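You operate a simulated robot arm through the tools that you are given. There is no shell and no other tool. Be economical: measure what you need, move in short steps, check, and stop when the job is done.

Carry out the task below with a simulated robot arm. There is one attempt and no reset: what you move stays moved.

TASK
Blow the crumbs out of mould 7, then brush its floor with release agent.
Fine: red lance and red brush; shut the air valve and put both back. Set down upright: red lance. A coat counts when it lies all over at full strength: go over it till it gets no stronger.
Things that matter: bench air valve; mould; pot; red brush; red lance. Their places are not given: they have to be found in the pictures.

Only the result counts: the job must be done as asked and must still hold three seconds after the hand-in. Knocking over, shifting, dropping, spilling or breaking anything else fails it.

THE ROBOT
A 6-joint arm with a two-finger parallel gripper, fixed in place. Base frame: the origin is at the foot of the arm, x ahead of it, y to its left, z up. Units: m, degrees, N and s.
With the tool pointing down near the work surface it reaches from about 0.12 to 0.84 m from the base axis. Its first joint turns from -115.0 to 115.0 degrees. Payload 4.2 kg.
Tool frame: the origin (TCP) lies between the finger pads and is the grasp point; the fingertips stand 0.023 m ahead of it; z points along the fingers, y is the line along which they close. The gripper opens to 0.094 m. The fingers are 0.038 m wide and 0.01 m thick; the gripper's body (0.054 by 0.096 m) begins 0.039 m behind the TCP.
Orientation is told as [roll, pitch, yaw] about the base's x, y, z axes, in that order, counted from this pose: with the fingers straight down and closing along the base's y, the tool's x points along the base's -x, its y along +y and its z along -z.

THE INTERFACE
- The arm moves only by the tool drive_tool. Its argument "steps" is a list of rows, each a list of 7 numbers: the shift along the base's x, y, z in m, then the turn, a rotation vector about the base's x, y, z in degrees, then the closure, from 0 (fully open) to 1 (shut). In form: [[x, y, z, ax, ay, az, claw], ...]. A call has 1 to 20 rows; each row is the pose to reach, as a shift and turn from the pose commanded when the call began. Each row takes 0.2 s and may step no farther than 0.05 m and 8.6 degrees from the row before; otherwise, or with a gripper value out of range, the whole call is refused. Where a pose cannot be reached the arm comes as near as it can. A force on the tool above 60 N (or 10 N above the force at the start of the call, whichever is more), or a blocked arm, ends the call early, and 0.2 s more pass. The fingers move at their own pace (about 0.108 m/s each) and stop on an object; they squeeze with about 21 N. The grip force told is the motor's: it shows also when the fingers shut on nothing. Time passes only in rows, and 0.2 s behind the last, so rows that repeat a pose let the fingers close. It gives the time, the measured TCP pose, the force on the tool (base axes), the opening and the grip force at its end, in the units of the frame above (readings bear some noise), with the torque about the TCP (base axes, N m) and any sound that the robot's microphone picked up.
- Cameras (640 x 400 px; columns grow to the right, rows downward): "scene" is fixed at [0.4007, 0.4991, 1.7228]; the picture's right is [-0.98, -0.18, 0.00], its down [-0.15, 0.81, -0.56] and it looks along [0.10, -0.55, -0.83] (base axes); focal length 336 px, centre (320, 200). "wrist" rides on the gripper at [0.086, 0.016, -0.074] in the tool frame; the picture's right is [-0.18, 0.98, 0.00], its down [-0.58, -0.11, -0.81] and it looks along [-0.79, -0.15, 0.59] (tool axes); focal length 243 px, centre (320, 200).
- snapshot(camera): a new picture of that camera. It takes no simulated time.
- slide_trunk(by): slides the trunk up (or, below 0, down) by that many m; the arm rides with it, the base frame stays. It gives what a move gives, with no picture.
- point_at(camera, pixels): for up to 12 pixels [column, row] of the newest picture of that camera ("zoom" is the newest enlarged one), the place [x, y, z] in the base frame of the surface seen there, good to about 0.002 m. It takes no simulated time.
- close_up(camera, box): a new picture of the part [left, top, right, bottom] of that camera's present view, enlarged. It takes no simulated time.
- hand_in(): hands the job in; it is judged then, once.

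Work in short steps. Measure before you move; look again where a grasp or a placing could have gone wrong, and mend it. You have 80 turns and 54 pictures in all, those below and enlarged ones among them. Open the gripper and draw the arm clear of the work before you hand the job in, unless the task says otherwise; then end with one line.

The tools are called after "Request:" as name(argument=value, ...) on one line, values as JSON. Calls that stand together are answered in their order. drive_tool: Moves the arm, as the interface text tells. Its arguments: {"type":"object","properties":{"steps":{"type":"array","items":{"type":"array","items":{"type":"number"}}}},"required":["steps"]} The other tools are called the same way: slide_trunk (by) slides the trunk up or down; snapshot (camera) takes a picture; point_at (camera, pixels) gives the place of the surface under pixels of a picture; close_up (camera, box) takes an enlarged picture of a part of a camera's view; hand_in () hands the job in.

At the start:

```text
t: 0.0
ee_pos: [0.3784, 0.2165, 1.3596]
ee_rot: [0.0, 0.0, 0.0]
contact_force: [0.1, 0.5, -0.3]
moment: [0.01, 0.01, 0.03]
opening: 0.0942
finger_force: 0.1
trunk travel left (down, up): [-0.9, 0.09]
```

scene: 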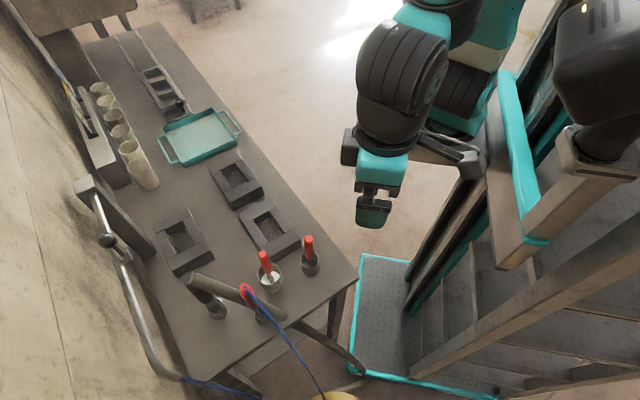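
wrist: 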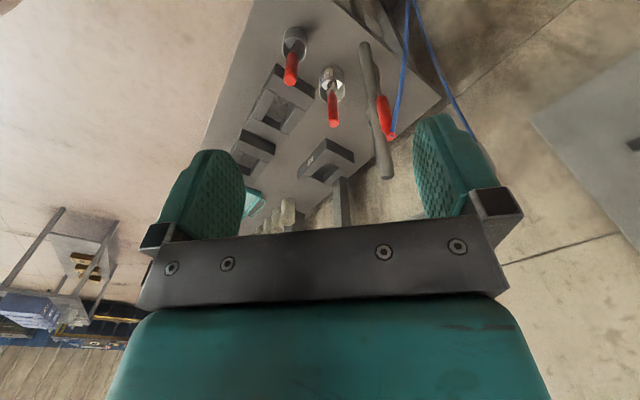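

The scene shows a bench with moulds, two red-handled tools near (265,262) and (308,248), and a hose with a red part at (247,292). I take enlarged views of the bench.

Request:
close_up(camera="scene", box=[140, 140, 360, 400])

Request:
close_up(camera="scene", box=[50, 20, 260, 200])

```text
1.54 times, centred on (250, 270) of scene
```

zoom: 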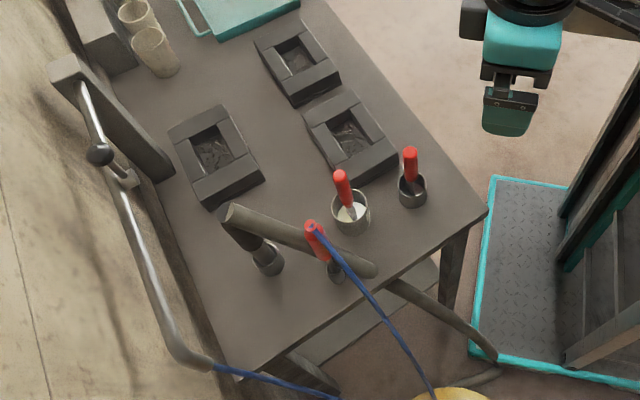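

```text
2.22 times, centred on (155, 110) of scene
```

zoom: 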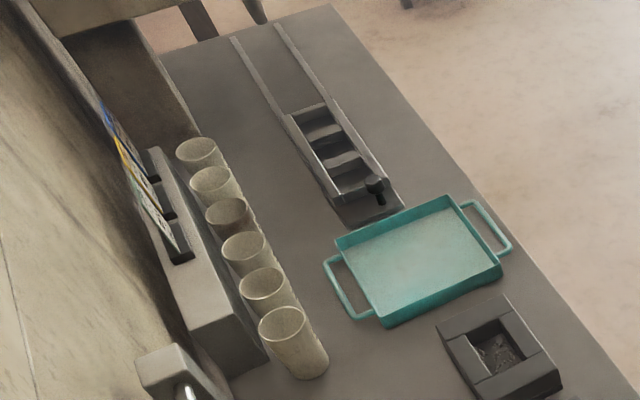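

I measure the places of the tools, moulds, valve, and the bar from the scene picture.

Request:
snapshot(camera="scene")

Request:
point_at(camera="scene", pixels=[[247, 288], [265, 254], [308, 241], [217, 313], [195, 280], [280, 314], [106, 240], [235, 185], [268, 228], [185, 240], [310, 265], [270, 280]])

Request:
point_at(camera="scene", pixels=[[120, 255], [95, 190], [160, 370], [85, 185], [225, 340], [330, 295], [205, 135], [140, 175], [115, 252], [258, 320], [200, 295], [180, 300]])

```text
49 pictures are left
```

scene: 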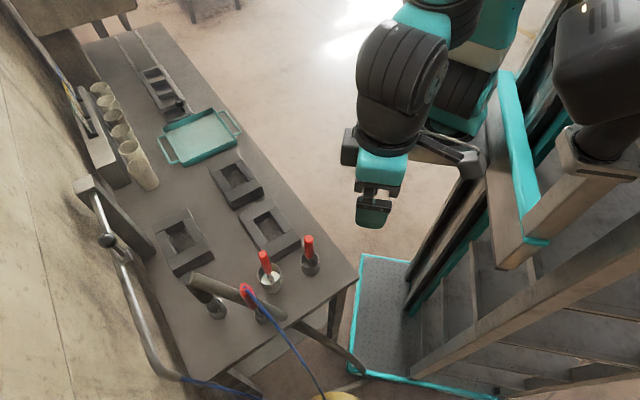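

```text
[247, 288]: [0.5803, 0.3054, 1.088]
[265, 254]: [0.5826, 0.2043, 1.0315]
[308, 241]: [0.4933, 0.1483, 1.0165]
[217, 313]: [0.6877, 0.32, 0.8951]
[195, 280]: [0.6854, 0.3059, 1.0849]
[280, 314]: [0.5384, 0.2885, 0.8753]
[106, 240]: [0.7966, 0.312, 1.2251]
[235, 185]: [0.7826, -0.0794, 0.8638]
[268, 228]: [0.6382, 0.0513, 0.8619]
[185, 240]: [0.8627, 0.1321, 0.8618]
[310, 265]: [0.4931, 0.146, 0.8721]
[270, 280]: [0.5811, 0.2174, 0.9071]
```

```text
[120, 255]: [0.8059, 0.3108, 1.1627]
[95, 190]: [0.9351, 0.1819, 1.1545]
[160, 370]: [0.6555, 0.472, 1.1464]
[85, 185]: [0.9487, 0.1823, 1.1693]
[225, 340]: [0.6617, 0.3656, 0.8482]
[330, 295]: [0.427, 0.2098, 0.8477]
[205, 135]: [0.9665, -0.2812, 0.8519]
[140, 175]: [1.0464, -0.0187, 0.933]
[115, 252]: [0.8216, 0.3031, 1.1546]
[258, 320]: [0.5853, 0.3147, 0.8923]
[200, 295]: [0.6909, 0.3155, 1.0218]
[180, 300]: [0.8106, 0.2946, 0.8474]
```

Bench top is near z = 0.848; the bar at (195,280)-(280,314) is unclear and so is the valve at (106,240). I enlarge them.

Request:
close_up(camera="wrist", box=[230, 0, 450, 220])

Request:
close_up(camera="scene", box=[60, 160, 180, 280])

Request:
close_up(camera="scene", box=[180, 220, 300, 340])

```text
1.82 times, centred on (340, 110) of wrist
```

zoom: 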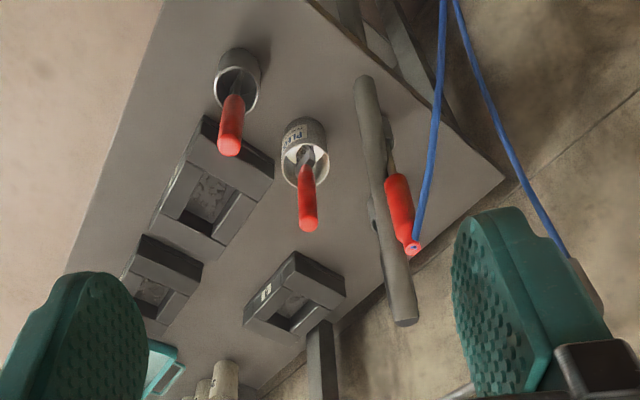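

```text
3.33 times, centred on (120, 220) of scene
```

zoom: 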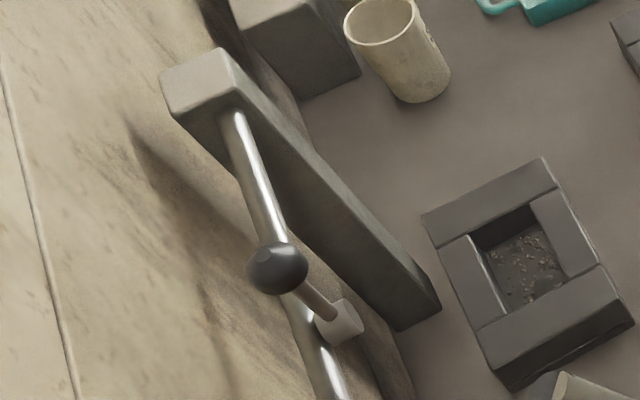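

```text
3.33 times, centred on (240, 280) of scene
```

zoom: 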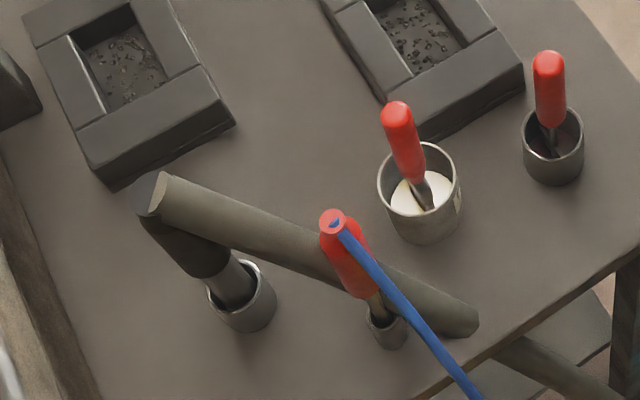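

Measuring points along the grey bar and the lance/brush stand pieces in this enlarged view.

Request:
point_at(camera="zoom", pixels=[[165, 190], [250, 225], [310, 255], [420, 300], [465, 320], [332, 222], [350, 265], [375, 305], [385, 330], [240, 305], [190, 245], [150, 190]])

Request:
point_at(camera="zoom", pixels=[[395, 110], [410, 160], [425, 200], [400, 205], [440, 150], [385, 180], [548, 65], [550, 110], [550, 150], [525, 135], [583, 140], [540, 370]])

Request:
drive_tool(steps=[[0, -0.04, 0, 0, 0, 0, 0], [0, -0.08, 0, 0, 0, 0, 0], [0, -0.1, 0, 0, 0, 0, 0]])

Request:
snapshot(camera="wrist")

```text
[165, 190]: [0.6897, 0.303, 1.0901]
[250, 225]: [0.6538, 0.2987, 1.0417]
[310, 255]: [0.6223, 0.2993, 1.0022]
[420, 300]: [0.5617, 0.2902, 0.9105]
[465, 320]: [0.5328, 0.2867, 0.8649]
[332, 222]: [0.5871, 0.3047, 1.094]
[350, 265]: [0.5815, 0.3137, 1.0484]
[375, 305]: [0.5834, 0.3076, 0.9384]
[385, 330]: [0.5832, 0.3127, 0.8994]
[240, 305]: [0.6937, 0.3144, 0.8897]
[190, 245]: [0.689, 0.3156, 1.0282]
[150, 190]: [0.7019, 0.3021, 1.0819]
```

```text
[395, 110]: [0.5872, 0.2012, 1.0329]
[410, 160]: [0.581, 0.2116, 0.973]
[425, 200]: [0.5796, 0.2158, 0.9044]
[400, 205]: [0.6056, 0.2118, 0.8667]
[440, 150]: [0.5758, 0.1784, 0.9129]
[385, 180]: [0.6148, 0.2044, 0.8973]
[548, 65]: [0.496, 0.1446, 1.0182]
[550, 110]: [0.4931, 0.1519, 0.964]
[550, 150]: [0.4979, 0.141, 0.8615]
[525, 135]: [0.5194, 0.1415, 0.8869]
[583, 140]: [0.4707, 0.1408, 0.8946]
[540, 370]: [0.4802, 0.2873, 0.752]
```

```text
t: 0.8
ee_pos: [0.3783, 0.117, 1.3583]
ee_rot: [0.0, 0.1, 0.0]
contact_force: [-0.5, 0.0, -0.2]
moment: [0.0, 0.0, -0.02]
opening: 0.0939
finger_force: 0.0
trunk travel left (down, up): [-0.9, 0.09]
```

```text
45 pictures are left
```

wrist: 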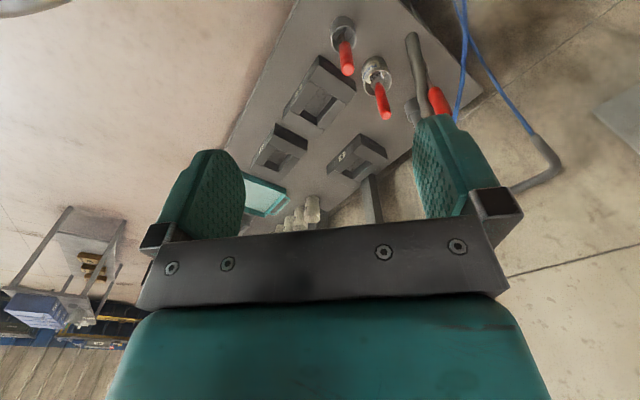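

The moulds appear at (320,92), (280,148), (357,157) in the wrist view; I enlarge to read their labels.

Request:
close_up(camera="wrist", box=[240, 40, 400, 200])

Request:
point_at(camera="wrist", pixels=[[545, 150], [500, 90], [462, 20], [437, 90], [343, 155], [440, 105]])

```text
2.50 times, centred on (320, 120) of wrist
```

zoom: 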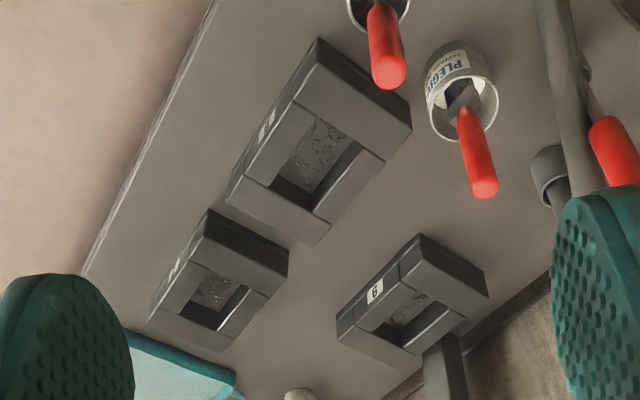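

```text
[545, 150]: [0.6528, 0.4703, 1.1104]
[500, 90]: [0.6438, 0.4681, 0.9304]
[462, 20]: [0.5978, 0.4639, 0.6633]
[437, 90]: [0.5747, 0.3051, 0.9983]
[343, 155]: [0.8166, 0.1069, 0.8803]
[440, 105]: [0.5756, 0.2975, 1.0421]
```

One label reads "6/9" (the mould at (0.86,0.13)); the other two labels face the front edge. I move back and yaw to look at them.

Request:
drive_tool(steps=[[-0.01, -0.03, -0.03, 0, 0, 8, 0], [-0.02, -0.06, -0.06, 0, 0, 16, 0], [-0.03, -0.09, -0.09, 0, 0, 24, 0], [-0.03, -0.12, -0.12, 0, 0, 32, 0], [-0.03, -0.15, -0.15, 0, 0, 40, 0], [-0.03, -0.18, -0.18, 0, 0, 45, 0], [-0.03, -0.2, -0.2, 0, 0, 45, 0]])

Request:
snapshot(camera="wrist")

```text
t: 2.4
ee_pos: [0.485, -0.0591, 1.1797]
ee_rot: [-0.1, 0.0, 45.0]
contact_force: [-0.9, 0.4, -0.2]
moment: [0.01, -0.03, -0.02]
opening: 0.0941
finger_force: 0.1
out of reach, approached as far as the arm can: row 3, 4, 5, 6, 7
trunk travel left (down, up): [-0.9, 0.09]
```

```text
43 pictures are left
```

wrist: 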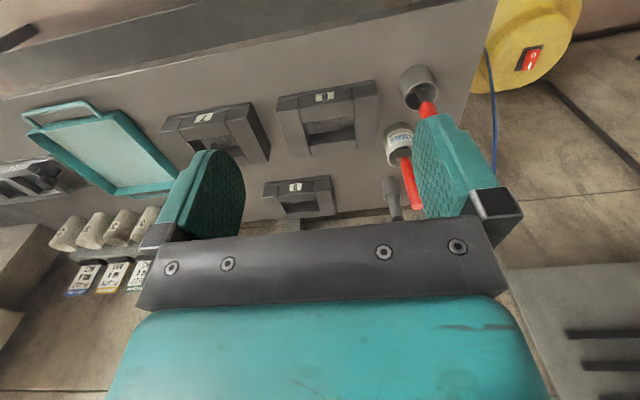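

Labels are now visible at (204,117), (325,97), (295,187). I enlarge them and the cards.

Request:
close_up(camera="wrist", box=[160, 70, 380, 230])

Request:
close_up(camera="wrist", box=[370, 50, 450, 130])

Request:
close_up(camera="wrist", box=[30, 200, 170, 310])

```text
2.50 times, centred on (270, 150) of wrist
```

zoom: 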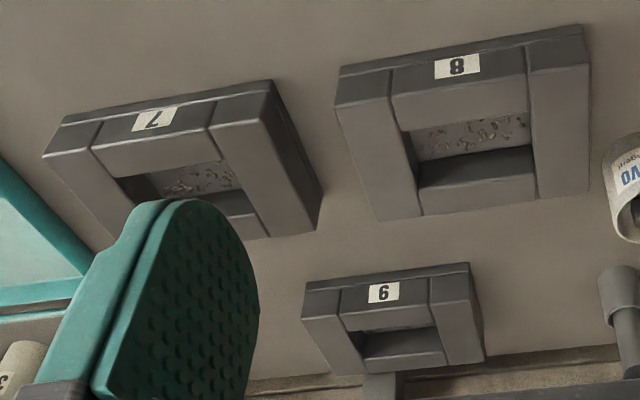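

```text
5.00 times, centred on (410, 90) of wrist
```

zoom: 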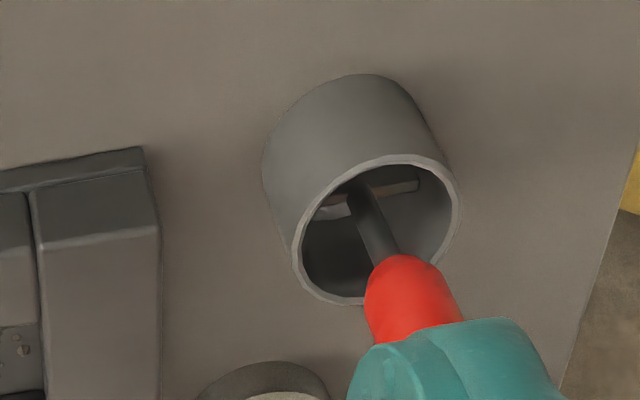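

```text
3.64 times, centred on (100, 255) of wrist
```

zoom: 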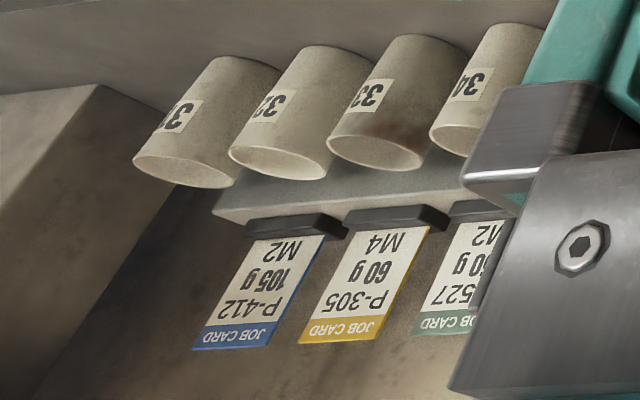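

Mould 7 is the one at (0.783,-0.079). Next I tilt the camera down over the pot and cup to tell which red tool is the brush.

Request:
drive_tool(steps=[[0, 0.04, 0.02, -4, 6, 0, 0], [0, 0.08, 0.03, -8, 12, 0, 0], [0, 0.12, 0.04, -10, 15, 0, 0], [0, 0.13, 0.04, -10, 15, 0, 0]])

Request:
snapshot(camera="wrist")

```text
t: 3.4
ee_pos: [0.4852, 0.072, 1.2228]
ee_rot: [3.7, 17.8, 45.6]
contact_force: [0.4, 0.0, -0.4]
moment: [0.02, 0.0, -0.01]
opening: 0.0944
finger_force: 0.0
trunk travel left (down, up): [-0.9, 0.09]
```

```text
39 pictures are left
```

wrist: 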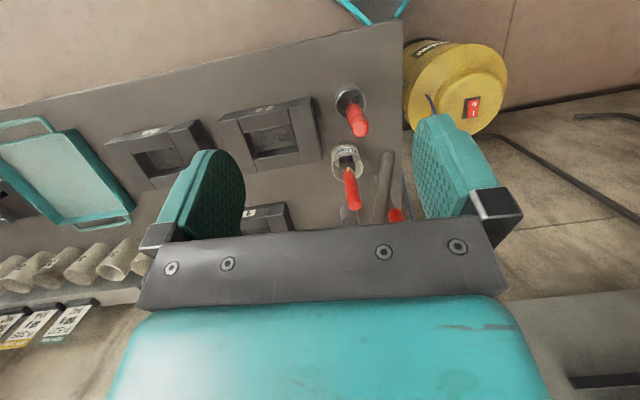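

Request:
close_up(camera="wrist", box=[310, 70, 430, 230])

Request:
close_up(camera="wrist", box=[400, 30, 520, 150])

```text
2.50 times, centred on (370, 150) of wrist
```

zoom: 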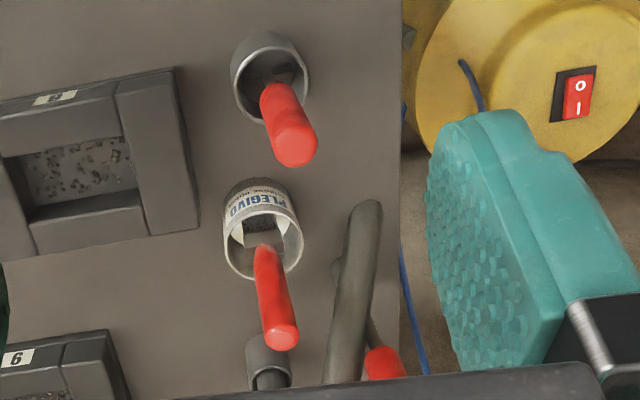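

```text
3.33 times, centred on (460, 90) of wrist
```

zoom: 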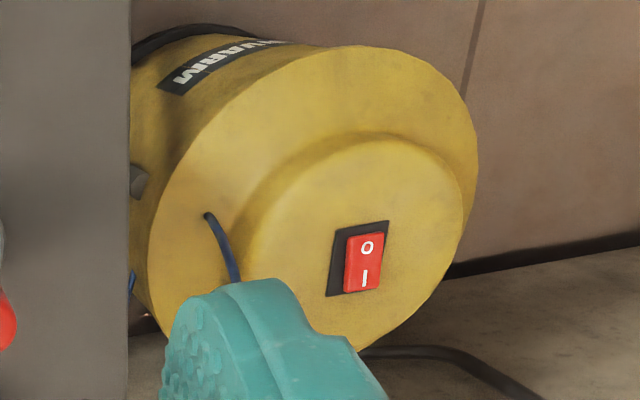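

The pot tool has dark bristles (likely the brush); the lever of the valve stands vertical across the horizontal pipe. I move to look at the valve close by.

Request:
drive_tool(steps=[[0.03, 0.02, 0.03, 4, -6, 0, 0], [0.06, 0.06, 0.05, 8, -12, 0, 0], [0.09, 0.1, 0.08, 10, -15, 0, 0], [0.11, 0.12, 0.08, 10, -15, 0, 0]])

Request:
snapshot(camera="wrist")

```text
refused: row 2 steps farther than a row can; nothing moved
```

```text
36 pictures are left
```

wrist: 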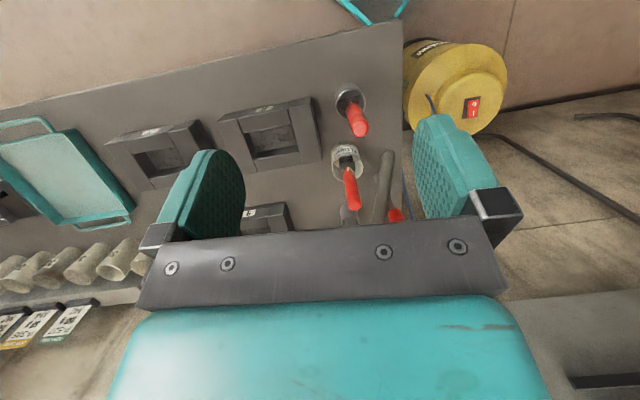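

The move was refused for step size; I use smaller steps.

Request:
drive_tool(steps=[[0.02, 0.02, 0.02, 4, -6, 0, 0], [0.045, 0.05, 0.04, 8, -12, 0, 0], [0.075, 0.08, 0.06, 10, -15, 0, 0], [0.1, 0.11, 0.08, 10, -15, 0, 0], [0.11, 0.12, 0.08, 10, -15, 0, 0]])

Request:
snapshot(camera="wrist")

```text
t: 4.6
ee_pos: [0.5967, 0.1928, 1.3021]
ee_rot: [0.0, 0.1, 44.9]
contact_force: [-0.6, 0.6, 0.2]
moment: [0.04, 0.0, -0.02]
opening: 0.0939
finger_force: 0.1
trunk travel left (down, up): [-0.9, 0.09]
```

```text
35 pictures are left
```

wrist: 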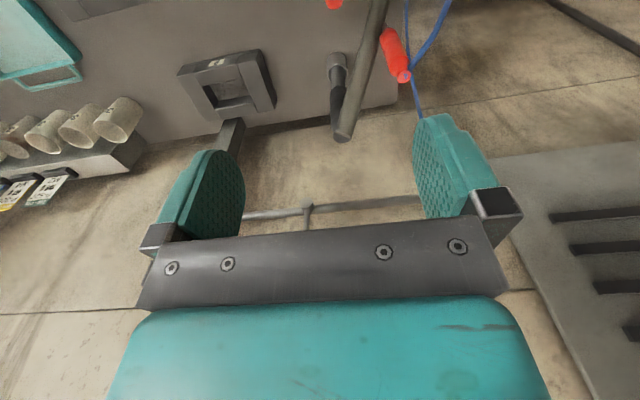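

I enlarge the pipe and stub at (307,208), and measure the lever in a scene close-up.

Request:
close_up(camera="wrist", box=[230, 150, 430, 250])

Request:
point_at(camera="wrist", pixels=[[307, 206], [250, 216], [400, 202], [307, 222], [290, 213], [330, 208], [275, 214], [350, 206]])

Request:
close_up(camera="scene", box=[80, 210, 140, 270])

Request:
point_at(camera="zoom", pixels=[[280, 190], [240, 190], [320, 190], [280, 150], [280, 230], [345, 260], [370, 300], [390, 330], [440, 310], [300, 320], [400, 380], [230, 60]])

```text
3.20 times, centred on (330, 200) of wrist
```

zoom: 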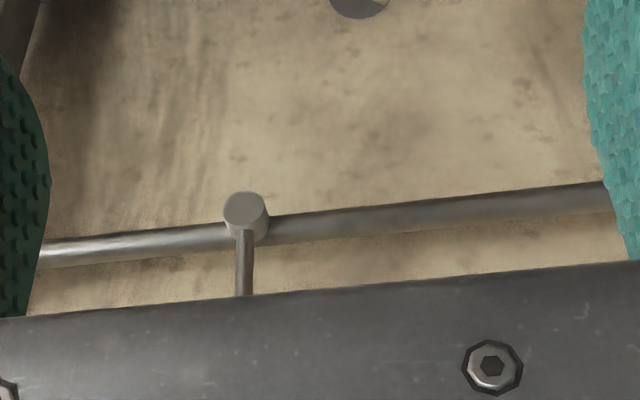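

```text
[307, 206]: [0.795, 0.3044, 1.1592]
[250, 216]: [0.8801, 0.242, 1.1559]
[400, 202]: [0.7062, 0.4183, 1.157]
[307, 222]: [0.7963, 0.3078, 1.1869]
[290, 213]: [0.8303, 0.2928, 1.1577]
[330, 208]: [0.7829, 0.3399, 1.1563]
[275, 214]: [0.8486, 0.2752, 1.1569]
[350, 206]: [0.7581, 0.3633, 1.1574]
```

```text
6.67 times, centred on (110, 240) of scene
```

zoom: 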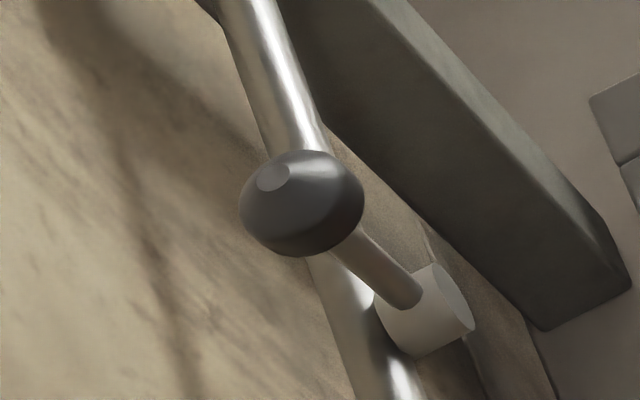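

```text
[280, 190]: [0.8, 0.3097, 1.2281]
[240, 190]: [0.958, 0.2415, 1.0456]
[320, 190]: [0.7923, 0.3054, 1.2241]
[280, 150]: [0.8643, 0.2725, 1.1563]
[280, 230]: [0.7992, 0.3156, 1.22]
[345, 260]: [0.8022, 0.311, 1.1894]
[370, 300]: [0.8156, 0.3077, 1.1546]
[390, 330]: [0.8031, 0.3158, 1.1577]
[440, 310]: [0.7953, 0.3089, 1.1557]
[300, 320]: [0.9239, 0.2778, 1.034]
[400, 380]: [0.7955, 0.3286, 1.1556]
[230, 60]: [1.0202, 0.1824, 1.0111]
```

The lever is vertical at (0.798,0.309), pivot z≈1.157, pipe along (-0.707,0.707): closed. I go, fingers shut, to the far (−u) side of the ball, above it first.

Request:
drive_tool(steps=[[0.04, 0.01, 0.01, 0, 0, 0, 1], [0.08, 0.025, 0.01, 0, 0, 0, 1], [0.12, 0.04, 0.01, 0, 0, 0, 1], [0.16, 0.055, 0.01, 0, 0, 0, 1], [0.2, 0.07, 0.01, 0, 0, 0, 1], [0.22, 0.083, 0.01, 0, 0, 0, 1]])

```text
t: 6.0
ee_pos: [0.7637, 0.2499, 1.3131]
ee_rot: [-0.1, 0.0, 45.1]
contact_force: [-0.1, -0.4, 1.0]
moment: [0.0, 0.03, -0.01]
opening: 0.0
finger_force: 20.7
out of reach, approached as far as the arm can: row 5, 6
trunk travel left (down, up): [-0.9, 0.09]
```

The arm falls short at r≈0.80; I lower the trunk 0.1 m (clear space under the tool) and retry.

Request:
slide_trunk(by=-0.1)

Request:
drive_tool(steps=[[0, 0, 0.05, 0, 0, 0, 1], [0, 0, 0.09, 0, 0, 0, 1], [0.02, 0.01, 0.09, 0, 0, 0, 1], [0.035, 0.02, 0.09, 0, 0, 0, 1], [0.053, 0.029, 0.09, 0, 0, 0, 1]])

```text
t: 7.3
ee_pos: [0.7641, 0.2489, 1.2113]
ee_rot: [0.0, 0.0, 45.0]
contact_force: [-0.2, 0.0, -0.3]
moment: [0.02, 0.0, 0.01]
opening: 0.0
finger_force: 20.8
trunk travel left (down, up): [-0.8, 0.19]
```

```text
t: 8.5
ee_pos: [0.7455, 0.2279, 1.2886]
ee_rot: [0.0, 0.0, 45.0]
contact_force: [-0.1, 0.2, -0.1]
moment: [0.0, 0.02, 0.03]
opening: 0.0
finger_force: 20.8
out of reach, approached as far as the arm can: row 1, 2, 3, 4, 5
trunk travel left (down, up): [-0.8, 0.19]
```

Lowering reduces reach, so I raise the trunk to its top and try again.

Request:
slide_trunk(by=0.19)

Request:
drive_tool(steps=[[0.01, 0.01, -0.04, 0, 0, 0, 1], [0.02, 0.02, -0.08, 0, 0, 0, 1], [0.04, 0.03, -0.12, 0, 0, 0, 1], [0.055, 0.04, -0.155, 0, 0, 0, 1], [0.07, 0.05, -0.155, 0, 0, 0, 1]])

```text
t: 10.6
ee_pos: [0.7451, 0.2278, 1.4785]
ee_rot: [0.0, -0.1, 45.0]
contact_force: [-0.2, 0.5, 0.3]
moment: [-0.03, -0.01, 0.0]
opening: 0.0001
finger_force: 20.9
trunk travel left (down, up): [-0.99, 0.0]
```

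```text
t: 11.8
ee_pos: [0.7798, 0.2532, 1.3277]
ee_rot: [0.0, -0.1, 45.1]
contact_force: [1.1, -0.7, -0.3]
moment: [-0.01, 0.03, 0.02]
opening: 0.0001
finger_force: 20.6
out of reach, approached as far as the arm can: row 3, 4, 5
trunk travel left (down, up): [-0.99, 0.0]
```

Still short at r≈0.82 with a vertical tool, so I tilt the fingers outward toward the wall (about the pipe's axis), which gains reach.

Request:
drive_tool(steps=[[0, 0, 0, 5.6, -5.6, 0, 1], [0.01, 0.005, 0, 11.2, -11.2, 0, 1], [0.02, 0.015, 0, 16.8, -16.8, 0, 1], [0.03, 0.022, 0, 22.4, -22.4, 0, 1], [0.039, 0.028, -0.02, 28, -28, 0, 1]])

Request:
close_up(camera="scene", box=[60, 160, 220, 300])

```text
t: 13.0
ee_pos: [0.8193, 0.2816, 1.3092]
ee_rot: [-0.1, -39.6, 45.0]
contact_force: [0.4, -0.3, 0.1]
moment: [0.06, 0.02, 0.05]
opening: 0.0002
finger_force: 21.3
trunk travel left (down, up): [-0.99, 0.0]
```

```text
2.86 times, centred on (140, 230) of scene
```

zoom: 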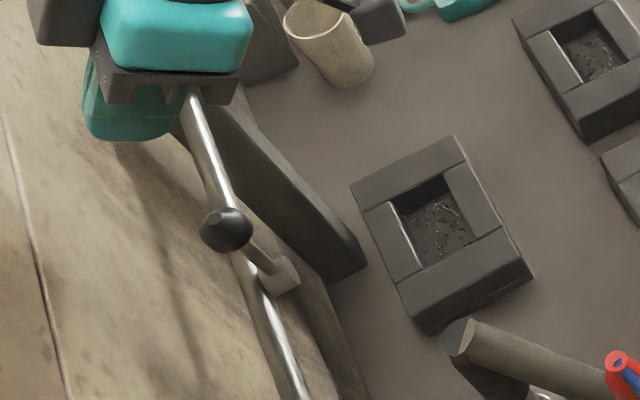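

The fingers are beside the ball on its far side with reach restored. I go down to ball height and push along (−x,+y), following the arc.

Request:
drive_tool(steps=[[0, 0, -0.045, 0, 0, 0, 1], [0, 0, -0.082, 0, 0, 0, 1], [-0.01, 0.01, -0.082, 0, 0, 0, 1], [-0.02, 0.02, -0.084, 0, 0, 0, 1], [-0.03, 0.03, -0.088, 0, 0, 0, 1], [-0.04, 0.04, -0.095, 0, 0, 0, 1], [-0.045, 0.045, -0.1, 0, 0, 0, 1]])

Request:
close_up(camera="scene", box=[60, 160, 220, 300])

```text
t: 14.6
ee_pos: [0.7752, 0.3253, 1.2083]
ee_rot: [0.0, -39.5, 44.8]
contact_force: [5.4, -3.5, -4.9]
moment: [-0.15, -0.14, -0.07]
opening: 0.0
finger_force: 21.0
trunk travel left (down, up): [-0.99, 0.0]
```

```text
2.86 times, centred on (140, 230) of scene
```

zoom: 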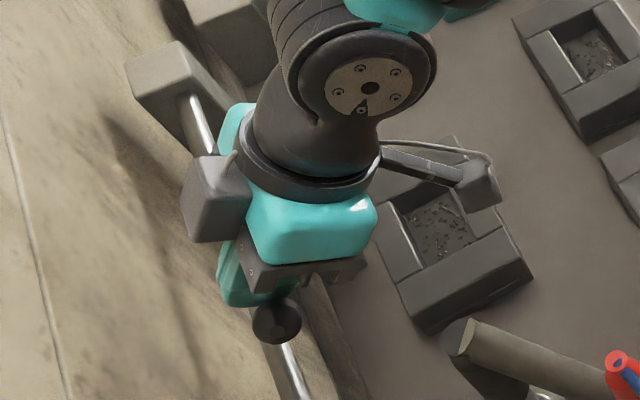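

The lever yielded easily. I lift over the ball, move above it, and press it down to the pipe's level.

Request:
drive_tool(steps=[[-0.006, 0.006, 0, 0, 0, 0, 1], [0.002, -0.002, 0.02, 0, 0, 0, 1], [0.002, -0.002, 0.055, 0, 0, 0, 1], [-0.02, 0.02, 0.055, 0, 0, 0, 1], [-0.024, 0.024, 0.02, 0, 0, 0, 1], [-0.024, 0.024, 0.0, 0, 0, 0, 1], [-0.025, 0.025, -0.015, 0, 0, 0, 1]])

Request:
close_up(camera="scene", box=[60, 160, 220, 300])

```text
t: 16.2
ee_pos: [0.741, 0.3606, 1.1953]
ee_rot: [0.6, -39.5, 45.5]
contact_force: [-34.5, 26.3, 8.5]
moment: [0.72, 0.96, -0.03]
opening: 0.0001
finger_force: 20.9
trunk travel left (down, up): [-0.99, 0.0]
```

```text
2.86 times, centred on (140, 230) of scene
```

zoom: 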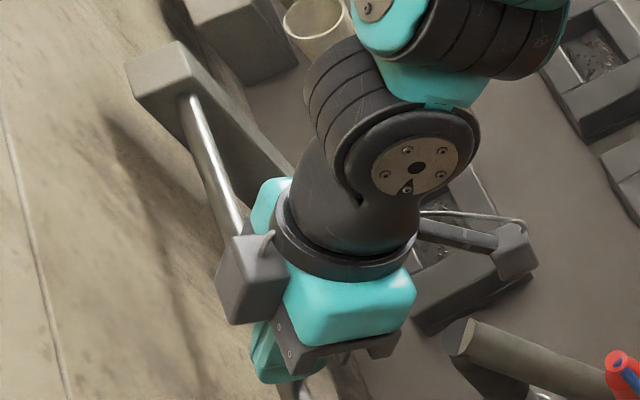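

A 43 N sideways force shows; I lift off straight up and look at the lever.

Request:
drive_tool(steps=[[0, 0, 0.03, 0, 0, 0, 1], [-0.01, 0.01, 0.06, 0, 0, 0, 1], [-0.03, 0.0, 0.1, 0, 0, 0, 1], [-0.06, -0.03, 0.12, 0, 0, 0, 1], [-0.09, -0.06, 0.12, 0, 0, 0, 1]])

Request:
close_up(camera="scene", box=[60, 180, 180, 300])

```text
t: 17.4
ee_pos: [0.6591, 0.2895, 1.3155]
ee_rot: [0.0, -39.7, 45.0]
contact_force: [-0.3, 1.0, 0.1]
moment: [0.0, 0.01, 0.03]
opening: 0.0001
finger_force: 21.2
trunk travel left (down, up): [-0.99, 0.0]
```

```text
3.33 times, centred on (120, 240) of scene
```

zoom: 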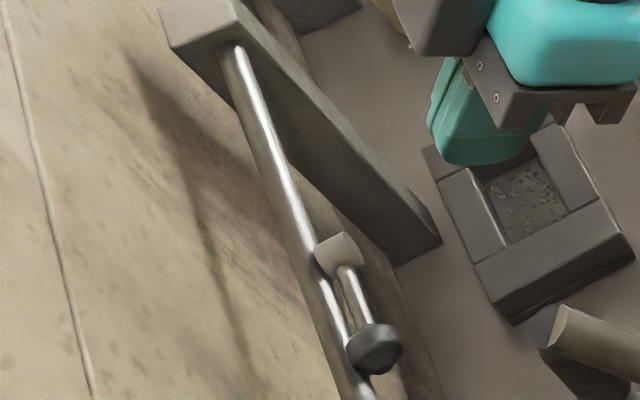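

The lever now lies along the pipe, ball near (375,348). I check its position and the stub.

Request:
point_at(camera="zoom", pixels=[[375, 348], [340, 250], [355, 295], [360, 340], [385, 355]])

Request:
snapshot(camera="scene")

```text
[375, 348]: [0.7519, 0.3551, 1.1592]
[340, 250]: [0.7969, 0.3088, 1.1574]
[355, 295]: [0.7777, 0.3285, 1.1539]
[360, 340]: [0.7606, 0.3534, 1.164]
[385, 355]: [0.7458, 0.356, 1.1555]
```

```text
28 pictures are left
```

scene: 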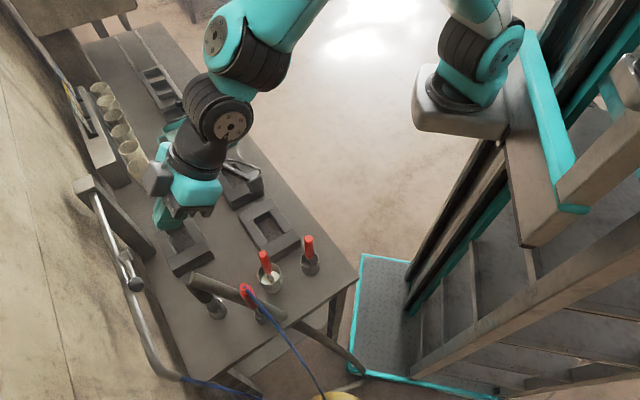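

The valve is open (ball level with pivot at (0.752,0.355,1.159)). Now I pull back, tilt the tool nearer to horizontal and open the fingers, to take the red lance's handle (z≈1.0–1.09) from the robot's side, free of the hose at its top.

Request:
drive_tool(steps=[[-0.036, -0.008, 0, 3.5, -3.5, 0, 0.3], [-0.072, -0.016, 0, 7, -7, 0, 0], [-0.108, -0.024, -0.01, 10.6, -10.6, 0, 0], [-0.144, -0.032, -0.03, 14.1, -14.1, 0, 0], [-0.18, -0.04, -0.05, 17.7, -17.7, 0, 0]])

Request:
drive_tool(steps=[[0, 0, -0.02, 0, 0, -6, 0], [0, 0, -0.05, 0, 0, -12, 0], [0, 0, -0.08, 0, 0, -17, 0]])

Request:
snapshot(camera="wrist")

```text
t: 18.6
ee_pos: [0.4764, 0.2517, 1.2661]
ee_rot: [-0.1, -64.6, 45.4]
contact_force: [1.0, -0.8, -0.6]
moment: [0.05, 0.03, 0.06]
opening: 0.0939
finger_force: 0.1
trunk travel left (down, up): [-0.99, 0.0]
```

```text
t: 19.4
ee_pos: [0.4761, 0.2533, 1.1846]
ee_rot: [0.0, -64.7, 28.0]
contact_force: [-0.1, -1.0, 0.1]
moment: [0.0, -0.01, 0.03]
opening: 0.0941
finger_force: 0.1
trunk travel left (down, up): [-0.99, 0.0]
```

```text
27 pictures are left
```

wrist: 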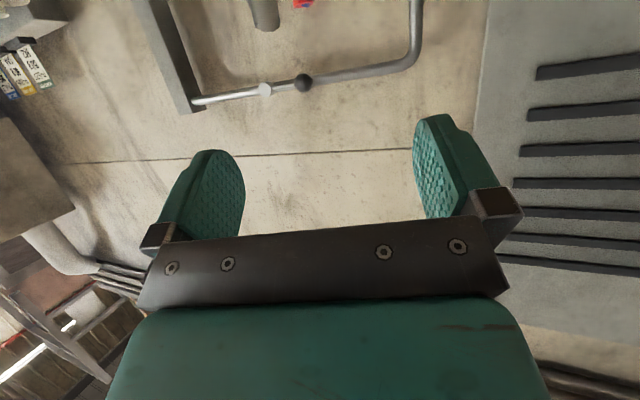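

The lance handle shows at (303,2), between the fingers. I go down to grasp height and look.

Request:
drive_tool(steps=[[0, 0, -0.04, 0, 0, 0, 0], [0, 0, -0.08, 0, 0, 0, 0], [0, 0, -0.125, 0, 0, 0, 0]])

Request:
snapshot(camera="wrist")

Request:
point_at(camera="wrist", pixels=[[300, 60], [300, 80], [300, 100]])

```text
t: 20.2
ee_pos: [0.4782, 0.2506, 1.0592]
ee_rot: [0.1, -64.7, 27.9]
contact_force: [0.3, -0.4, -0.1]
moment: [-0.01, -0.01, -0.01]
opening: 0.0942
finger_force: 0.0
trunk travel left (down, up): [-0.99, 0.0]
```

```text
26 pictures are left
```

wrist: 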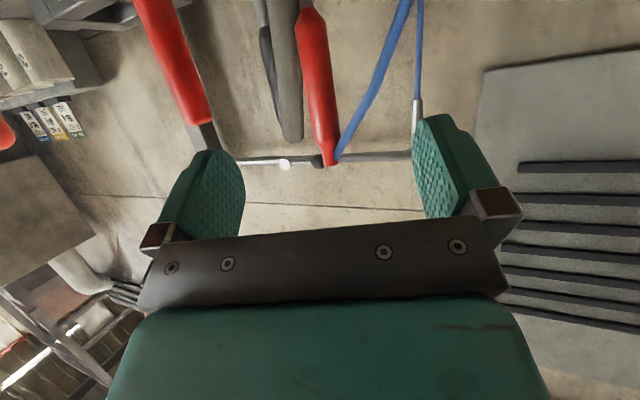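

```text
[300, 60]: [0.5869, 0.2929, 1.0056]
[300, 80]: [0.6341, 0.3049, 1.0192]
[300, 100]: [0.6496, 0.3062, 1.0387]
```

The red handle runs from (305,15) to (330,163); I measure it and the bar beside.

Request:
point_at(camera="wrist", pixels=[[310, 30], [315, 70], [320, 110], [328, 155], [308, 12], [290, 130], [285, 60], [345, 140], [416, 110]])

```text
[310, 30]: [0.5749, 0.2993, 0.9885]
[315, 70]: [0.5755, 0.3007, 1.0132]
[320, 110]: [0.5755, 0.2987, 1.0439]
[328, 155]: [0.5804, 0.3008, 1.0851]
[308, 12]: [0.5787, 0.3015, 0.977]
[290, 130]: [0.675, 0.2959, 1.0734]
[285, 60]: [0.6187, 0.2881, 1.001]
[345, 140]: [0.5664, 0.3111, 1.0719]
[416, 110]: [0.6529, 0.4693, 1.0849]
```

The handle axis is about (0.585,0.303). I advance around it at z≈1.05 and close.

Request:
drive_tool(steps=[[0.03, 0.014, 0, 0, 0, 0, 0], [0.06, 0.029, -0.005, 0, 0, 0, 0], [0.09, 0.044, -0.009, 0, 0, 0, 0], [0.107, 0.053, -0.009, 0, 0, 0, 0.2], [0.107, 0.053, -0.009, 0, 0, 0, 0.6], [0.107, 0.053, -0.009, 0, 0, 0, 1], [0.107, 0.053, -0.009, 0, 0, 0, 1]])

Request:
snapshot(camera="wrist")

```text
t: 21.8
ee_pos: [0.5862, 0.3068, 1.0488]
ee_rot: [0.0, -64.6, 28.0]
contact_force: [0.7, -0.6, 2.8]
moment: [-0.09, -0.2, 0.01]
opening: 0.0246
finger_force: 21.1
trunk travel left (down, up): [-0.99, 0.0]
```

```text
25 pictures are left
```

wrist: 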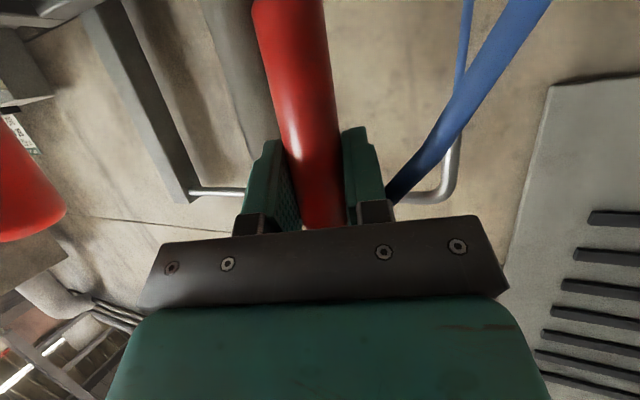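

Handle held (24.6 mm). I lift it straight out of its holder, slowly.

Request:
drive_tool(steps=[[0, 0, 0.015, 0, 0, 0, 1], [0, 0, 0.035, 0, 0, 0, 1], [0, 0, 0.07, 0, 0, 0, 1], [0, 0, 0.11, 0, 0, 0, 1], [0, 0, 0.15, 0, 0, 0, 1]])

Request:
close_up(camera="scene", box=[160, 170, 340, 350])

```text
t: 23.0
ee_pos: [0.586, 0.3055, 1.1993]
ee_rot: [-0.2, -64.6, 28.1]
contact_force: [-0.2, 0.3, -1.8]
moment: [-0.05, 0.0, 0.01]
opening: 0.0241
finger_force: 21.0
trunk travel left (down, up): [-0.99, 0.0]
```

```text
2.22 times, centred on (250, 260) of scene
```

zoom: 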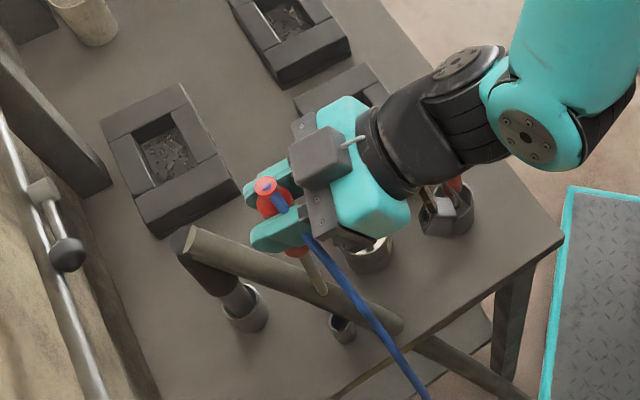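

The lance is out. I measure its tip (around (320,290)) and the holder hole at (342,325) for the return.

Request:
point_at(camera="zoom", pixels=[[297, 250], [307, 265], [316, 280], [322, 291], [343, 318], [343, 326], [330, 322], [356, 322], [343, 335], [265, 187]])

Request:
close_up(camera="scene", box=[220, 220, 280, 280])

```text
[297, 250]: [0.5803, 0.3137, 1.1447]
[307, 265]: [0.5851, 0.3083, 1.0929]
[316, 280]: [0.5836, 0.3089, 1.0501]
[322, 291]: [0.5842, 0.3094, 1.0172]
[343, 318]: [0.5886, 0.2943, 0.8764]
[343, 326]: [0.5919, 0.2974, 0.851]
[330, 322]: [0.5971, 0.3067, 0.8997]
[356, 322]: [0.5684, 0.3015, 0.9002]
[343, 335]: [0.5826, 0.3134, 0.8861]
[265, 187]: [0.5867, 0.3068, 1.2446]
```

```text
6.67 times, centred on (250, 250) of scene
```

zoom: 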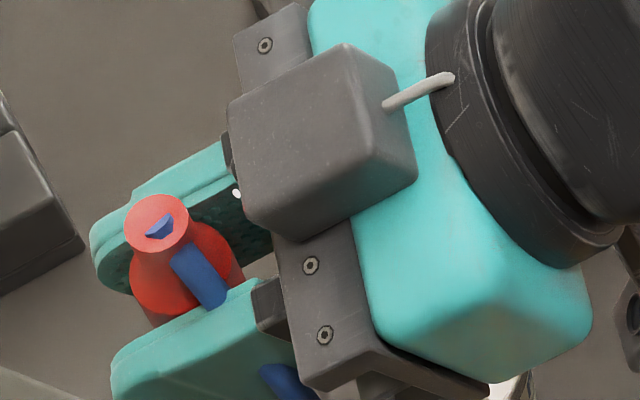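

Lance tip is 0.184 below the TCP, vertical. Now I enlarge mould 7 to measure its cavity and crumbs.

Request:
close_up(camera="scene", box=[195, 145, 275, 225])

Request:
point_at(camera="zoom", pixels=[[320, 200], [260, 160], [320, 120], [390, 190], [300, 240], [200, 150], [340, 60], [470, 220], [330, 330], [280, 130], [360, 220], [230, 190]])

```text
5.00 times, centred on (235, 185) of scene
```

zoom: 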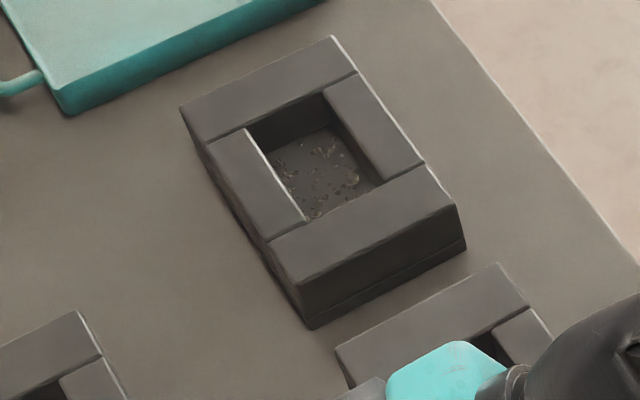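

```text
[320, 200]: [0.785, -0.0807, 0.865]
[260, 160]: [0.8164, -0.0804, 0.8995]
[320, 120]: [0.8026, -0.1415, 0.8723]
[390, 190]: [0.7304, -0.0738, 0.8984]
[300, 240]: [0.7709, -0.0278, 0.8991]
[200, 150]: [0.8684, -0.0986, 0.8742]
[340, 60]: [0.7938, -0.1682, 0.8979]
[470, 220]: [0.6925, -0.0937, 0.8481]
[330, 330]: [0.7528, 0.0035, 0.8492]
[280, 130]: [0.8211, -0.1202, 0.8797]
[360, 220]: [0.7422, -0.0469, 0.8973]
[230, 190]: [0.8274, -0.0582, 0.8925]
```

I measure the rim corners and the floor area.

Request:
point_at(camera="zoom", pixels=[[244, 127], [324, 88], [386, 182], [306, 224], [290, 180], [340, 140], [360, 175], [320, 208], [275, 160], [330, 130], [185, 110], [333, 37]])

Request:
point_at(camera="zoom", pixels=[[456, 206], [300, 285], [310, 140], [300, 160], [345, 190], [370, 185], [312, 213], [280, 172], [295, 145]])

```text
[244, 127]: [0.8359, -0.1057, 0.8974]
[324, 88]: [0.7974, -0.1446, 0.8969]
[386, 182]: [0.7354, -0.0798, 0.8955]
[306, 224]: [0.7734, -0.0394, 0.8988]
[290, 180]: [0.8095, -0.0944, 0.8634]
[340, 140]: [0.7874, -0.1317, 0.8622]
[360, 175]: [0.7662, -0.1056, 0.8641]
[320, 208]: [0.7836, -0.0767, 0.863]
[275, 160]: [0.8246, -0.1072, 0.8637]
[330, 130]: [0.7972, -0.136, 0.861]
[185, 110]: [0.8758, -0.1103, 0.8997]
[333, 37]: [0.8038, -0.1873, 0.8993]
```

```text
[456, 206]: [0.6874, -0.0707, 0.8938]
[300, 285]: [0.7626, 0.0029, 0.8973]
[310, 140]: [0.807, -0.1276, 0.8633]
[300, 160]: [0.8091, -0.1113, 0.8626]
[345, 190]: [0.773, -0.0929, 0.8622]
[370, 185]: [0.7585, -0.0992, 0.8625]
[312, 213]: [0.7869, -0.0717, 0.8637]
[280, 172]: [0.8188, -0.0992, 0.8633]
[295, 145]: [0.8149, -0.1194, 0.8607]
```

Cavity 7: rim centre (0.7855,−0.0925), 0.055 along (1,1) by 0.09 along (−1,1), floor z 0.863, rim 0.898. I lift higher and carry the lance over, clear of the brushes and pot, turning yaw with the arm.

Request:
drive_tool(steps=[[0, 0, 0.04, 0, 0, 0, 1], [0, 0, 0.08, 0, 0, 0, 1], [0.02, -0.01, 0.1, 0, 0, 0, 1], [0.045, -0.04, 0.1, 0, 0, -4, 1], [0.07, -0.075, 0.1, 0, 0, -8, 1], [0.095, -0.11, 0.1, 0, 0, -12, 1], [0.115, -0.15, 0.1, 0, 0, -16, 1], [0.13, -0.195, 0.1, 0, 0, -20, 1], [0.145, -0.24, 0.1, 0, 0, -24, 1], [0.16, -0.285, 0.1, 0, 0, -28, 1], [0.175, -0.33, 0.1, 0, 0, -32, 1], [0.19, -0.37, 0.1, 0, 0, -34, 1], [0.199, -0.398, 0.1, 0, 0, -34, 1]])

Request:
snapshot(camera="scene")

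```text
t: 25.8
ee_pos: [0.7829, -0.0906, 1.2991]
ee_rot: [-0.1, -64.7, -5.9]
contact_force: [-0.1, 1.0, -0.7]
moment: [0.03, 0.0, 0.02]
opening: 0.0242
finger_force: 20.7
trunk travel left (down, up): [-0.99, 0.0]
```

```text
21 pictures are left
```

scene: 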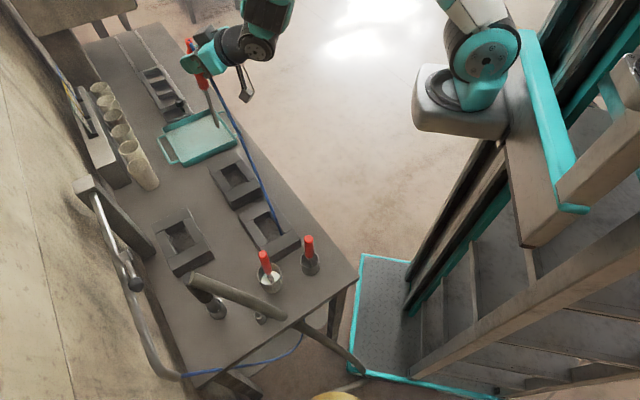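

Hose trails freely. I lower the lance to just above the rim of mould 7.

Request:
drive_tool(steps=[[0, 0, -0.05, 0, 0, 0, 1], [0.001, -0.001, -0.1, 0, 0, 0, 1], [0.002, -0.002, -0.15, 0, 0, 0, 1], [0.002, -0.002, -0.19, 0, 0, 0, 1]])

Request:
close_up(camera="scene", box=[185, 115, 285, 225])

```text
t: 26.8
ee_pos: [0.7884, -0.0925, 1.1089]
ee_rot: [0.0, -64.8, -5.9]
contact_force: [0.2, 0.7, -0.6]
moment: [-0.03, -0.01, 0.0]
opening: 0.0245
finger_force: 21.3
trunk travel left (down, up): [-0.99, 0.0]
```

```text
3.64 times, centred on (235, 170) of scene
```

zoom: 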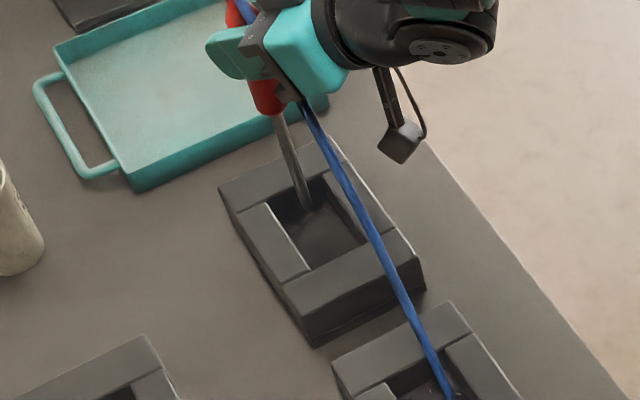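

The tip is over the cavity and the floor already looks cleaner; I enlarge to check for crumbs.

Request:
close_up(camera="scene", box=[215, 150, 265, 200])

```text
8.00 times, centred on (240, 175) of scene
```

zoom: 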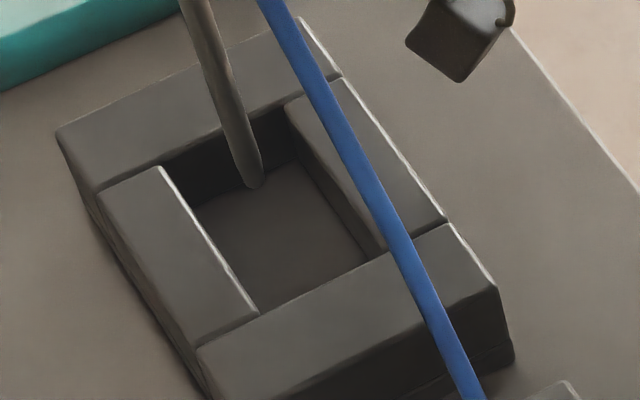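

The floor is clear where visible; I sweep a little along and across the cavity at this safe height to clear the hidden corners.

Request:
drive_tool(steps=[[-0.01, 0.01, -0.005, 0, 0, 0, 1], [-0.025, 0.025, -0.005, 0, 0, 0, 1], [-0.015, 0.035, -0.005, 0, 0, 0, 1], [-0.03, 0.02, -0.005, 0, 0, 0, 1], [0, 0, -0.005, 0, 0, 0, 1], [0.025, -0.025, -0.005, 0, 0, 0, 1], [0.035, -0.015, -0.005, 0, 0, 0, 1], [0.015, -0.035, -0.005, 0, 0, 0, 1], [0, 0, -0.005, 0, 0, 0, 1], [0, 0, 0.04, 0, 0, 0, 1], [0, 0, 0.09, 0, 0, 0, 1], [0, 0, 0.14, 0, 0, 0, 1], [0, 0, 0.19, 0, 0, 0, 1]])

Request:
close_up(camera="scene", box=[160, 140, 300, 280])

```text
t: 29.6
ee_pos: [0.7845, -0.0944, 1.2974]
ee_rot: [0.0, -64.5, -6.0]
contact_force: [0.3, -0.3, -1.3]
moment: [-0.01, 0.0, 0.01]
opening: 0.0244
finger_force: 21.4
trunk travel left (down, up): [-0.99, 0.0]
```

```text
2.86 times, centred on (230, 210) of scene
```

zoom: 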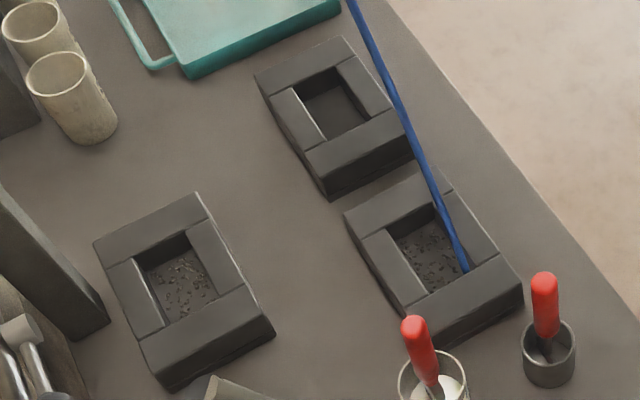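

Mould 7 is clean and nothing else moved. I carry the lance back along the reverse path, to above its holder.

Request:
drive_tool(steps=[[-0.011, 0.03, 0, 0, 0, 4, 1], [-0.026, 0.072, 0, 0, 0, 8, 1], [-0.041, 0.117, 0, 0, 0, 12, 1], [-0.056, 0.162, 0, 0, 0, 16, 1], [-0.071, 0.207, 0, 0, 0, 20, 1], [-0.086, 0.25, 0, 0, 0, 24, 1], [-0.106, 0.29, 0, 0, 0, 28, 1], [-0.131, 0.325, 0, 0, 0, 32, 1], [-0.156, 0.36, 0, 0, 0, 34, 1], [-0.181, 0.39, 0, 0, 0, 34, 1], [-0.201, 0.4, 0, 0, 0, 34, 1], [-0.201, 0.4, -0.04, 0, 0, 34, 1], [-0.201, 0.4, -0.08, 0, 0, 34, 1], [-0.201, 0.4, -0.12, 0, 0, 34, 1], [-0.201, 0.4, -0.165, 0, 0, 34, 1]])

Request:
close_up(camera="scene", box=[200, 250, 300, 340])

```text
t: 32.8
ee_pos: [0.5863, 0.3078, 1.1354]
ee_rot: [-0.1, -64.7, 28.0]
contact_force: [0.0, -0.6, -1.5]
moment: [0.02, -0.02, 0.03]
opening: 0.0244
finger_force: 21.2
trunk travel left (down, up): [-0.99, 0.0]
```

```text
4.44 times, centred on (250, 295) of scene
```

zoom: 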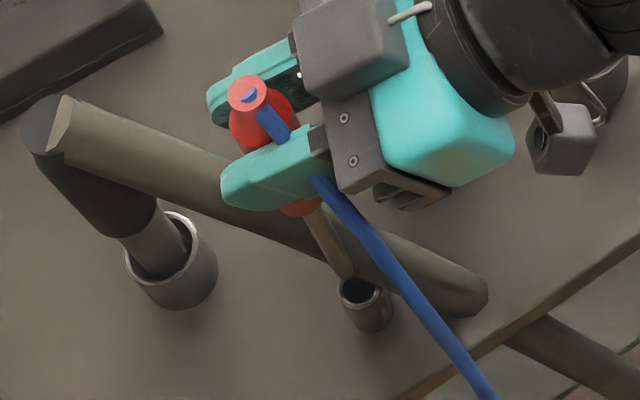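

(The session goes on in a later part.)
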